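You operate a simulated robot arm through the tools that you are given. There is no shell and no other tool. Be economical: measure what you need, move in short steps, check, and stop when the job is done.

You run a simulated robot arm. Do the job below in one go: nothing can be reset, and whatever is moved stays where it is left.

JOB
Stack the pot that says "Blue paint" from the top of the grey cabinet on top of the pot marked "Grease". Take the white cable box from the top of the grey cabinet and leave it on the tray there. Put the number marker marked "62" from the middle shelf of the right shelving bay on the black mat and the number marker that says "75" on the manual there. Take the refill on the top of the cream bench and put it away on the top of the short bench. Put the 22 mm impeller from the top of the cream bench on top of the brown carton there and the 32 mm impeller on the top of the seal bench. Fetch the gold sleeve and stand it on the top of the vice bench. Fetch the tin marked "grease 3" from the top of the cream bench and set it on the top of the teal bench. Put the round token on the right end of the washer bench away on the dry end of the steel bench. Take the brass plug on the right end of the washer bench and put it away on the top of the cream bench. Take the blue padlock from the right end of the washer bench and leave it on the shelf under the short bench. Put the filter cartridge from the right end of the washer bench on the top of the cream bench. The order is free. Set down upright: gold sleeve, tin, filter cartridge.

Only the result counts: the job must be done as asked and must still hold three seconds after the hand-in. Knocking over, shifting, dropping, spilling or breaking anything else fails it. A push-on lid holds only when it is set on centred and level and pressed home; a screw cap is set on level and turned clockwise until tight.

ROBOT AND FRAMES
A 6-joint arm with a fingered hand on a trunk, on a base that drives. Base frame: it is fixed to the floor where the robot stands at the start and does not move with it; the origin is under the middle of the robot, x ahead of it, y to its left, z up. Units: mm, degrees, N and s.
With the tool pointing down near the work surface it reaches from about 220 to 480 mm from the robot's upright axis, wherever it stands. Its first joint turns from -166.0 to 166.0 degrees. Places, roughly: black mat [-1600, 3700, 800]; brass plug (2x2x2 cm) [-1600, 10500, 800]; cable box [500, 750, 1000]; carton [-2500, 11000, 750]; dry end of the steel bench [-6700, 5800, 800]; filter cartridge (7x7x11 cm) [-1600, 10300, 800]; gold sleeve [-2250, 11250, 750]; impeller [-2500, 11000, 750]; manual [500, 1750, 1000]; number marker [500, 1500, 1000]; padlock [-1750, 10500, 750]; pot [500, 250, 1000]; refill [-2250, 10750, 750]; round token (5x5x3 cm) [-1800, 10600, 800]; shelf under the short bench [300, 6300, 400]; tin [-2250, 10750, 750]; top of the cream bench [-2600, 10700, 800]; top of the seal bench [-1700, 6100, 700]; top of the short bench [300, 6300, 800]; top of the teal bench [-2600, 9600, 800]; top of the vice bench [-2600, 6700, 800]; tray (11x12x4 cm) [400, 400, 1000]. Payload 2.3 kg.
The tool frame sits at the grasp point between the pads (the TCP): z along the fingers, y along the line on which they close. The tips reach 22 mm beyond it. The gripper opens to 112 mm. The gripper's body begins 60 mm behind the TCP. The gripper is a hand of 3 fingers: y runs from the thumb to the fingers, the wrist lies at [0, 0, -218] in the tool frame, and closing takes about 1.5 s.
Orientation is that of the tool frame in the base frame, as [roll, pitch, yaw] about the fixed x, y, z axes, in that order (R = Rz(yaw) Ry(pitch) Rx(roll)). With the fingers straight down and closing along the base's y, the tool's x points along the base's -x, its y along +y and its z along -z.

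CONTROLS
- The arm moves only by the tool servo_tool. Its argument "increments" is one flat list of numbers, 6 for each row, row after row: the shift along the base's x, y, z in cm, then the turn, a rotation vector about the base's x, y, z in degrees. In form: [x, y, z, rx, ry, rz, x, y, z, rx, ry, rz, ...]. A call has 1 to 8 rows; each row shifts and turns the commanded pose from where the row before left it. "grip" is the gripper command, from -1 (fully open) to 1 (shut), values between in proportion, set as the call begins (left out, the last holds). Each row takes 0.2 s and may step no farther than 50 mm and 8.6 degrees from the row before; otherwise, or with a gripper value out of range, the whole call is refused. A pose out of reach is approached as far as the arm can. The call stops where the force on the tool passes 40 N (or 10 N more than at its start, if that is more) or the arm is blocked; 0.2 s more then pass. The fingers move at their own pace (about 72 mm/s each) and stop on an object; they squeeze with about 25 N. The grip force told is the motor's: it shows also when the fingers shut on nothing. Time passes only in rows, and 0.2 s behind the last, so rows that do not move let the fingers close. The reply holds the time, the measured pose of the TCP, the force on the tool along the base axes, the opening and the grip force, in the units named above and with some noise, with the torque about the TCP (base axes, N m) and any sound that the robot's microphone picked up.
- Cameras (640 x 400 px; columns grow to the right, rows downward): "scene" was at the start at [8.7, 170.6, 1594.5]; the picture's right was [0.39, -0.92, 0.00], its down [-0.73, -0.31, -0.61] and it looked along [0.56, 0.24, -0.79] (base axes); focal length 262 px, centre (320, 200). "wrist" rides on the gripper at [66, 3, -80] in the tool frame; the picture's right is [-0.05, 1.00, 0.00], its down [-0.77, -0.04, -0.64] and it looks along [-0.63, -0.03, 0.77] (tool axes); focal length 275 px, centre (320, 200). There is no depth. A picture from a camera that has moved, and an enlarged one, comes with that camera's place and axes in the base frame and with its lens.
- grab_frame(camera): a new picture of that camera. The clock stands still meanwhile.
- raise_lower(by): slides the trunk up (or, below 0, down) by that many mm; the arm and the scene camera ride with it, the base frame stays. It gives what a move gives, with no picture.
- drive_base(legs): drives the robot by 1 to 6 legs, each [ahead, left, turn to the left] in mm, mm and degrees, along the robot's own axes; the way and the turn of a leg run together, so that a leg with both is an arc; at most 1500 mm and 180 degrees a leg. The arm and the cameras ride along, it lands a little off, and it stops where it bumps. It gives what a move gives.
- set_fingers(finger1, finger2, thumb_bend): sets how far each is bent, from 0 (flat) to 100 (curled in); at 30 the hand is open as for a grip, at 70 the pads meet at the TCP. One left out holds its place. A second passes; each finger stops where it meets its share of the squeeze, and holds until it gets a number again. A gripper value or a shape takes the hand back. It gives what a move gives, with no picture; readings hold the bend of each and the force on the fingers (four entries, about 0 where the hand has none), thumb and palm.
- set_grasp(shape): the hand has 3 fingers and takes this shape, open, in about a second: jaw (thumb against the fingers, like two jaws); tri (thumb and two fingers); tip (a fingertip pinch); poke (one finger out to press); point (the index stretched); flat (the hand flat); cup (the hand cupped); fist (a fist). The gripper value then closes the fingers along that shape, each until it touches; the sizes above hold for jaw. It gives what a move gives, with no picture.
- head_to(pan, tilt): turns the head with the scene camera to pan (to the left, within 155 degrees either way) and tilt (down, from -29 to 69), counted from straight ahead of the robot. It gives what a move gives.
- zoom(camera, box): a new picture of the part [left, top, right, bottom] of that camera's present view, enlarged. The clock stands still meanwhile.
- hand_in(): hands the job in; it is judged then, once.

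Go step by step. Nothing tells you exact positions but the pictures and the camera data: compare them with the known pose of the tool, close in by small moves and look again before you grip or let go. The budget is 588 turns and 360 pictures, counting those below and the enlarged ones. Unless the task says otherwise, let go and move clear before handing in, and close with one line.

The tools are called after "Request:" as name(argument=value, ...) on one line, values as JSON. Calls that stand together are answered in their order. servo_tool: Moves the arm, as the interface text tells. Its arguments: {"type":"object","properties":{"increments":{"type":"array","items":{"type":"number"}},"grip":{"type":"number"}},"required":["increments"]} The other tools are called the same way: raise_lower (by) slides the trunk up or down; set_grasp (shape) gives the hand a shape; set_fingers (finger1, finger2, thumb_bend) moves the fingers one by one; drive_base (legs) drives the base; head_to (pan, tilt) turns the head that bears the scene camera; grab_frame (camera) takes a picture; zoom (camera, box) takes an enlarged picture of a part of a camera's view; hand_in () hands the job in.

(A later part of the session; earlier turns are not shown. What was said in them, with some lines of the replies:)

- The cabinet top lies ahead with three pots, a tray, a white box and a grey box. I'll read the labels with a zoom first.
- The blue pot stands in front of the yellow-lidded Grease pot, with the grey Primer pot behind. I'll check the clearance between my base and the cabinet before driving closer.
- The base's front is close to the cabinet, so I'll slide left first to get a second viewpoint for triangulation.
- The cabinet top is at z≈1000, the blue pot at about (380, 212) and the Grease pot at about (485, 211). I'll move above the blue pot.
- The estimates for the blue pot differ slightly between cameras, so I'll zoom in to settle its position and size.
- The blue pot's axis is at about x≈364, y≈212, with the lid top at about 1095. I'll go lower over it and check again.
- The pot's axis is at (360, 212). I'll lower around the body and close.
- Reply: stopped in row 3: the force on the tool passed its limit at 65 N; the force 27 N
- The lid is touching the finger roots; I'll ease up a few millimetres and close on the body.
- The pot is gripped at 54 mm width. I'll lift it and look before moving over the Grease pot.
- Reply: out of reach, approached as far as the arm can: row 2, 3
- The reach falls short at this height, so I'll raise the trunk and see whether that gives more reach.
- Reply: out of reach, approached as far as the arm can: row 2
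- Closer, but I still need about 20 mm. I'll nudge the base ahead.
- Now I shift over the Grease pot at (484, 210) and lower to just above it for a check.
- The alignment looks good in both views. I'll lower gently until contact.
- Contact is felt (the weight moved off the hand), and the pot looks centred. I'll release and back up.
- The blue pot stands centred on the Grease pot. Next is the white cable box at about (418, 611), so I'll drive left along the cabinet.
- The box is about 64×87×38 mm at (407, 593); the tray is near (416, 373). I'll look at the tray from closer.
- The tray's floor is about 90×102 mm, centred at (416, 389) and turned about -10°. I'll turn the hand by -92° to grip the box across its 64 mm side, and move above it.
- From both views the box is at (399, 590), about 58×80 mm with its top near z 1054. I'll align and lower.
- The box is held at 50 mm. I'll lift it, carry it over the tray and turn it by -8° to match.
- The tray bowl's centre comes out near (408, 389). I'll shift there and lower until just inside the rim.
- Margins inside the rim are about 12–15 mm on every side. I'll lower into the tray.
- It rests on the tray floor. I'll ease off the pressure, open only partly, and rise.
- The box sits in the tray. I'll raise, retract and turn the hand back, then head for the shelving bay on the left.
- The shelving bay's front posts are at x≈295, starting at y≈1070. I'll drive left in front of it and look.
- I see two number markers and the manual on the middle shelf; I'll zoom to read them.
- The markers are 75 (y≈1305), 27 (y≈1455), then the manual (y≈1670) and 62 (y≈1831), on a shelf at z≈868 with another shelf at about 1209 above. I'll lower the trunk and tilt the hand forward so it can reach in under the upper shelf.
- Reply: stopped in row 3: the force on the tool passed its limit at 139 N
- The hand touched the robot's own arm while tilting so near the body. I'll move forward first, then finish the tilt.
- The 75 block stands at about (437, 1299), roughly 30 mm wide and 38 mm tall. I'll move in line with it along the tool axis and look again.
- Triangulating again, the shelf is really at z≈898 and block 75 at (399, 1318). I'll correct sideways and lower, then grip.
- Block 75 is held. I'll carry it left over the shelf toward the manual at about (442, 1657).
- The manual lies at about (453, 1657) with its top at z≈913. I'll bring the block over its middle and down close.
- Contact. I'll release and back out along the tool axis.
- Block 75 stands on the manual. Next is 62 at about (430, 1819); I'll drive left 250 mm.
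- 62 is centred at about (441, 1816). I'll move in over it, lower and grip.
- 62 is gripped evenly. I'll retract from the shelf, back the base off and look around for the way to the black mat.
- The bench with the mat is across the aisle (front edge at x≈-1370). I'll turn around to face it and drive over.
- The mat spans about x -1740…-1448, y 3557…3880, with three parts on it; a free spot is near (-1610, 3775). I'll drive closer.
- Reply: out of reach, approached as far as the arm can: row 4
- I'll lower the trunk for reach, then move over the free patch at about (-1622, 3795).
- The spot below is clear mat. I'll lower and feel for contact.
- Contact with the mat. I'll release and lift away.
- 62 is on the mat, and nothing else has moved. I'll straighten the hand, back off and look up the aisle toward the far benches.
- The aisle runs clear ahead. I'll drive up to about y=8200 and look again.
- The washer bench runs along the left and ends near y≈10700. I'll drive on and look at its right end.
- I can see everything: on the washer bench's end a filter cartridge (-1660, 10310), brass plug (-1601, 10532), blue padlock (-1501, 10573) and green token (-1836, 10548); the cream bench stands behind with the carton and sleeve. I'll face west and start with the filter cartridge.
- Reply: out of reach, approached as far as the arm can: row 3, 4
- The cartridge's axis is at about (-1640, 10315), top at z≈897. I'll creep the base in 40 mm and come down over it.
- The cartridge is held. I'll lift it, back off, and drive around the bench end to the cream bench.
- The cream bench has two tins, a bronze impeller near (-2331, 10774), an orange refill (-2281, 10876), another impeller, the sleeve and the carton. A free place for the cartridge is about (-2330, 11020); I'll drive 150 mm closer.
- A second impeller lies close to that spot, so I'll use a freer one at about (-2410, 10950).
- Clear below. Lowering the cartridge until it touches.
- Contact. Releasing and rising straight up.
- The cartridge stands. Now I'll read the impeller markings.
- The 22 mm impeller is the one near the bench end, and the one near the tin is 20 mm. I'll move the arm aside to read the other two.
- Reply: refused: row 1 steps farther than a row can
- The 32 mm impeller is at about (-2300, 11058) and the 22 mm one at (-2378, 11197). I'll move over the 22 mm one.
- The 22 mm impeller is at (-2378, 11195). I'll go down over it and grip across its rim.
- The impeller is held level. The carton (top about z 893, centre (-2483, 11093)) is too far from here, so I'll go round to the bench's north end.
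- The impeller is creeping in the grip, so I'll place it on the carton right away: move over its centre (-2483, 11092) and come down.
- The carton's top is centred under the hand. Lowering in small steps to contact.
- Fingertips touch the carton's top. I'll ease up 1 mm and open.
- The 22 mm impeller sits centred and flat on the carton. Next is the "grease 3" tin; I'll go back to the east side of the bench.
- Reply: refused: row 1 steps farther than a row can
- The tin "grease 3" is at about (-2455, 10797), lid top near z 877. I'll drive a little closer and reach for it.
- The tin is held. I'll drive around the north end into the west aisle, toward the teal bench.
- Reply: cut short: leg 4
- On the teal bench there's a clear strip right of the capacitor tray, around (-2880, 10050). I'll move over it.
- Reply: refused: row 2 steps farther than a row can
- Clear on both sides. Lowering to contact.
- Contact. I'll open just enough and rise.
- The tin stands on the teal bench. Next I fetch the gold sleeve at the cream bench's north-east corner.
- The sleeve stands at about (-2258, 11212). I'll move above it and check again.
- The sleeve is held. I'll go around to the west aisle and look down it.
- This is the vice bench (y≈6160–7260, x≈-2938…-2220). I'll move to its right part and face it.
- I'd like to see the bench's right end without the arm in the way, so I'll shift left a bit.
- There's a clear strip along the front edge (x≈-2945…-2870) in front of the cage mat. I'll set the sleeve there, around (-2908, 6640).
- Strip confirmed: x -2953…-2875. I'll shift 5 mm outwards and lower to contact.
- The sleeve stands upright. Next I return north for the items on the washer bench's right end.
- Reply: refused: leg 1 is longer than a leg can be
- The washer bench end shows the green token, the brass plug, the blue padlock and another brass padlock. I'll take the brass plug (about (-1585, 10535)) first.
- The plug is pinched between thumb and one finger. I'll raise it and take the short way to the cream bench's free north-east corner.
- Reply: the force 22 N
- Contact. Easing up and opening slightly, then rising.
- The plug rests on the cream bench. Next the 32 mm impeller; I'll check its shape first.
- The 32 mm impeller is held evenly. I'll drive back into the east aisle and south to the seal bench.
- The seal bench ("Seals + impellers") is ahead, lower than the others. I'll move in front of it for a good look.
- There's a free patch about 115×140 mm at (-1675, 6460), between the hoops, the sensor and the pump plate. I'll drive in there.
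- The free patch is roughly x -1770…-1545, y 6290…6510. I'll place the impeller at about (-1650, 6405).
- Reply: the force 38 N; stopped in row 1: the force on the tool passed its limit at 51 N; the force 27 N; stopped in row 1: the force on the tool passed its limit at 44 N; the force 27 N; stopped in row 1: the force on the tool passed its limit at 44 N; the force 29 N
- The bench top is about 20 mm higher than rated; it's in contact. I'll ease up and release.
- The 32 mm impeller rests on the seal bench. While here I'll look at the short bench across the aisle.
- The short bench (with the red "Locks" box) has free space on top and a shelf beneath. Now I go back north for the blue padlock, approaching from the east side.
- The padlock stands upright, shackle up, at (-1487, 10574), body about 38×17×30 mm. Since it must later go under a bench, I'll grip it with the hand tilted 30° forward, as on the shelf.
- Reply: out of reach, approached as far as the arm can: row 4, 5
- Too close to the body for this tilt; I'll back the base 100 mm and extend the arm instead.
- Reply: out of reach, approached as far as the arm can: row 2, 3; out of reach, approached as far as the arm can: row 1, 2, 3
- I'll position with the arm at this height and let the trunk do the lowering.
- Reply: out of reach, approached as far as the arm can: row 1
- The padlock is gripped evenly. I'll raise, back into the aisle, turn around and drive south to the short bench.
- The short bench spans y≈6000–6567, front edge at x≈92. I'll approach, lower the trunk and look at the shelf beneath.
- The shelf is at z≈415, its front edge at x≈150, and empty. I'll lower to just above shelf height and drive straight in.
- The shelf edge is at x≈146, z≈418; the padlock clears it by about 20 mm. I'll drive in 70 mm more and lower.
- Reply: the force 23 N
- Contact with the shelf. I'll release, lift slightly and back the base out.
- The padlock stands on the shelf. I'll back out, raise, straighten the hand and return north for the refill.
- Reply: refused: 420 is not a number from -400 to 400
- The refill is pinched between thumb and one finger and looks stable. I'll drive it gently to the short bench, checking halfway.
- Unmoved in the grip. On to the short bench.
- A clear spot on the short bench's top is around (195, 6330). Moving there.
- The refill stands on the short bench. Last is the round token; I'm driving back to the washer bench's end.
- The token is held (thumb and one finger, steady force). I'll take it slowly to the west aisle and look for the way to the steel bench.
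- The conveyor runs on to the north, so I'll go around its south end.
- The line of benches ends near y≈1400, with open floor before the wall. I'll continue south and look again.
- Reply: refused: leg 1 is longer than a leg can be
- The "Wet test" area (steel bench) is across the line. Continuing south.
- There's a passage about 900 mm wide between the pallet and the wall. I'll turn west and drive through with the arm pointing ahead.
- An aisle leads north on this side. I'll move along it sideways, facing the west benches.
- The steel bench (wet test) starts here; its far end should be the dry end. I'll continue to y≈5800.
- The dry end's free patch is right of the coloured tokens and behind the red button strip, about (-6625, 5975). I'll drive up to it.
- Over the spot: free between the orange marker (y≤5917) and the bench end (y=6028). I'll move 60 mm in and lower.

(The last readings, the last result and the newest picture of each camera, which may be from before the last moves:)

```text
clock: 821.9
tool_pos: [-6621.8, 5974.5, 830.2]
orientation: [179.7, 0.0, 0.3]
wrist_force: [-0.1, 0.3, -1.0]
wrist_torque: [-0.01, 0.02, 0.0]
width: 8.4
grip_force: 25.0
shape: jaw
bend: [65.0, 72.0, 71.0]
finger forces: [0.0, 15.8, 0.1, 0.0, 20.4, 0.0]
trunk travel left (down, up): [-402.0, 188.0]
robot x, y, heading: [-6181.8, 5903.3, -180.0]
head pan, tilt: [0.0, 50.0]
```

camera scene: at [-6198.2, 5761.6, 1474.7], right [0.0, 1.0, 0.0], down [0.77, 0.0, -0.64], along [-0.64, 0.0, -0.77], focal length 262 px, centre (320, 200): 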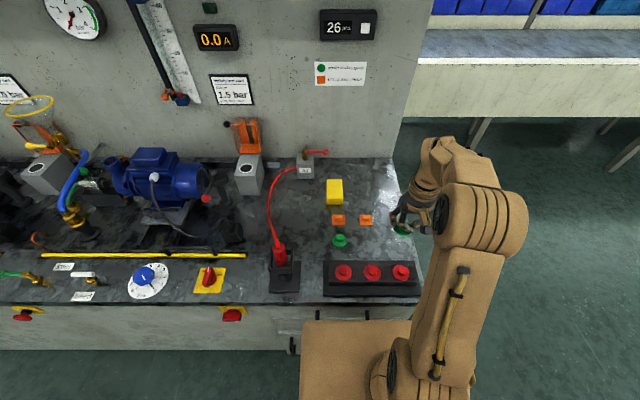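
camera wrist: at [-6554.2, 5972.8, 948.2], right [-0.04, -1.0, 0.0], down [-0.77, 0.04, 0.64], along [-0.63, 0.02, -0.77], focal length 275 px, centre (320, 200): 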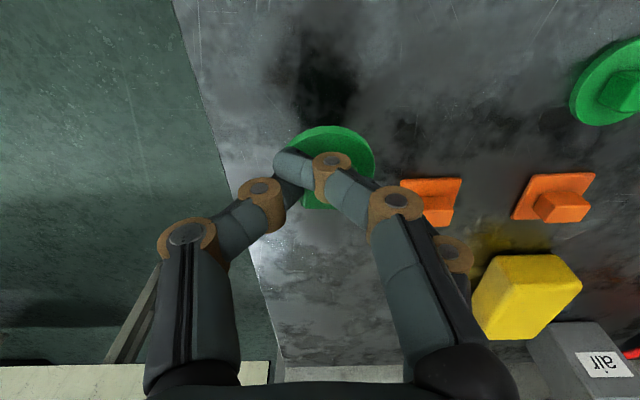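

Request:
servo_tool(increments=[0, 0, -0.2, 0, 0, 0, 0, 0, 0, 0, 0, 0])

Request:
servo_tool(increments=[0, 0, -0.2, 0, 0, 0, 0, 0, 0, 0, 0, 0])

Request:
servo_tool(increments=[0, 0, -0.2, 0, 0, 0, 0, 0, 0, 0, 0, 0])

```text
clock: 822.5
tool_pos: [-6620.5, 5975.3, 829.0]
orientation: [179.7, -0.1, 0.2]
wrist_force: [0.5, 0.2, 5.4]
wrist_torque: [-0.07, 0.06, 0.01]
width: 8.2
grip_force: 25.3
shape: jaw
bend: [65.0, 72.0, 71.0]
finger forces: [0.0, 16.2, 0.1, 0.0, 21.3, 0.1]
trunk travel left (down, up): [-402.0, 188.0]
robot x, y, heading: [-6184.2, 5900.2, -179.9]
head pan, tilt: [0.0, 50.0]
```

```text
clock: 823.1
tool_pos: [-6620.1, 5973.6, 826.5]
orientation: [179.7, 0.2, 0.2]
wrist_force: [1.0, 0.8, 12.0]
wrist_torque: [-0.19, 0.14, -0.04]
width: 9.5
grip_force: 25.0
shape: jaw
bend: [65.0, 73.0, 71.0]
finger forces: [0.1, 22.6, 0.0, 0.0, 23.5, 0.0]
trunk travel left (down, up): [-402.0, 188.0]
robot x, y, heading: [-6180.9, 5904.3, -180.0]
head pan, tilt: [0.0, 50.0]
```

```text
clock: 823.7
tool_pos: [-6619.3, 5974.5, 826.9]
orientation: [179.8, 0.4, 0.3]
wrist_force: [-4.5, 2.4, 27.0]
wrist_torque: [-0.21, 0.24, -0.01]
width: 10.7
grip_force: 24.9
shape: jaw
bend: [65.0, 74.0, 71.0]
finger forces: [0.0, 29.5, 0.1, 0.0, 31.6, 0.1]
trunk travel left (down, up): [-402.0, 188.0]
robot x, y, heading: [-6181.2, 5902.0, -179.8]
head pan, tilt: [0.0, 50.0]
```

Firm contact. I'll ease up slightly, open a little, and rise.

Request:
servo_tool(increments=[0, 0, 0.25, 0, 0, 0, 0, 0, 0, 0, 0, 0])

Request:
servo_tool(increments=[0, 0, 0, 0, 0, 0, 0, 0, 0, 0, 0, 0, 0, 0, 0, 0, 0, 0, 0, 0, 0, 0, 0, 0], grip=0.1)

Request:
servo_tool(increments=[0, 0, 3, 0, 0, 0, 0, 0, 4, 0, 0, 0, 0, 0, 5, 0, 0, 0])

Request:
grab_frame(camera="wrist")

```text
clock: 824.3
tool_pos: [-6618.6, 5973.1, 827.0]
orientation: [179.7, -0.1, 0.2]
wrist_force: [-1.2, 1.7, 8.5]
wrist_torque: [-0.12, 0.12, 0.0]
width: 10.3
grip_force: 25.0
shape: jaw
bend: [65.0, 74.0, 71.0]
finger forces: [0.0, 22.4, 0.1, 0.0, 23.2, 0.0]
trunk travel left (down, up): [-402.0, 188.0]
robot x, y, heading: [-6181.0, 5901.8, -180.2]
head pan, tilt: [0.0, 50.0]
```

```text
clock: 825.3
tool_pos: [-6618.7, 5973.4, 827.2]
orientation: [179.7, 0.0, 0.3]
wrist_force: [-0.1, -0.2, 0.0]
wrist_torque: [-0.01, 0.04, 0.01]
width: 49.9
grip_force: 0.1
shape: jaw
bend: [73.0, 73.0, 70.0]
finger forces: [0.0, 0.0, 0.0, 0.0, 0.0, 0.0]
trunk travel left (down, up): [-402.0, 188.0]
robot x, y, heading: [-6183.6, 5899.3, -179.8]
head pan, tilt: [0.0, 50.0]
```

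```text
clock: 826.1
tool_pos: [-6620.0, 5972.6, 946.5]
orientation: [179.7, 0.1, 0.3]
wrist_force: [0.3, 0.2, 0.1]
wrist_torque: [0.02, 0.01, 0.03]
width: 49.5
grip_force: 0.0
shape: jaw
bend: [73.0, 73.0, 70.0]
finger forces: [0.0, 0.0, 0.0, 0.0, 0.1, 0.0]
trunk travel left (down, up): [-402.0, 188.0]
robot x, y, heading: [-6177.0, 5899.3, -179.8]
head pan, tilt: [0.0, 50.0]
```

```text
145 pictures are left
camera wrist: at [-6554.6, 5971.5, 1025.7], right [-0.04, -1.0, 0.0], down [-0.77, 0.04, 0.64], along [-0.63, 0.02, -0.77], focal length 275 px, centre (320, 200)
```

wrist: 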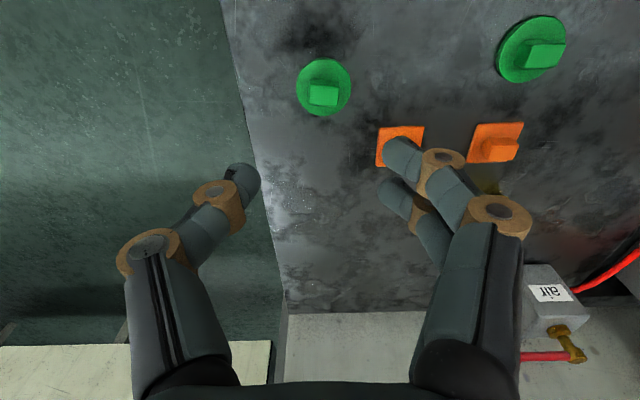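

The token lies flat on the dry end; that was the last item. I'll move the hand clear and hand in.

Request:
servo_tool(increments=[4, 0, 2, 0, 0, 0, 4, 0, 0, 0, 0, 0])

Request:
drive_base(legs=[[-300, 0, 0]])

Request:
hand_in()

```text
clock: 826.7
tool_pos: [-6540.4, 5972.9, 966.0]
orientation: [179.7, 0.1, 0.3]
wrist_force: [0.7, -0.2, 0.1]
wrist_torque: [-0.02, 0.04, -0.01]
width: 49.8
grip_force: 0.0
shape: jaw
bend: [73.0, 73.0, 70.0]
finger forces: [0.0, 0.0, 0.0, 0.1, 0.0, 0.0]
trunk travel left (down, up): [-402.0, 188.0]
robot x, y, heading: [-6179.0, 5898.2, -180.0]
head pan, tilt: [0.0, 50.0]
```

```text
clock: 828.8
tool_pos: [-6239.2, 5973.8, 966.4]
orientation: [179.6, 0.1, 0.2]
wrist_force: [1.3, -0.7, 0.1]
wrist_torque: [0.0, 0.01, -0.01]
width: 50.2
grip_force: 0.0
shape: jaw
bend: [73.0, 73.0, 70.0]
finger forces: [0.0, 0.0, 0.0, 0.1, 0.1, 0.1]
trunk travel left (down, up): [-402.0, 188.0]
robot x, y, heading: [-5884.4, 5896.2, 180.0]
head pan, tilt: [0.0, 50.0]
```

```text
The job is handed in.
```

All thirteen items are where you asked, the gold sleeve, tin and filter cartridge are upright, and the job is handed in; each placement was checked by camera, but the verdict has not come back.
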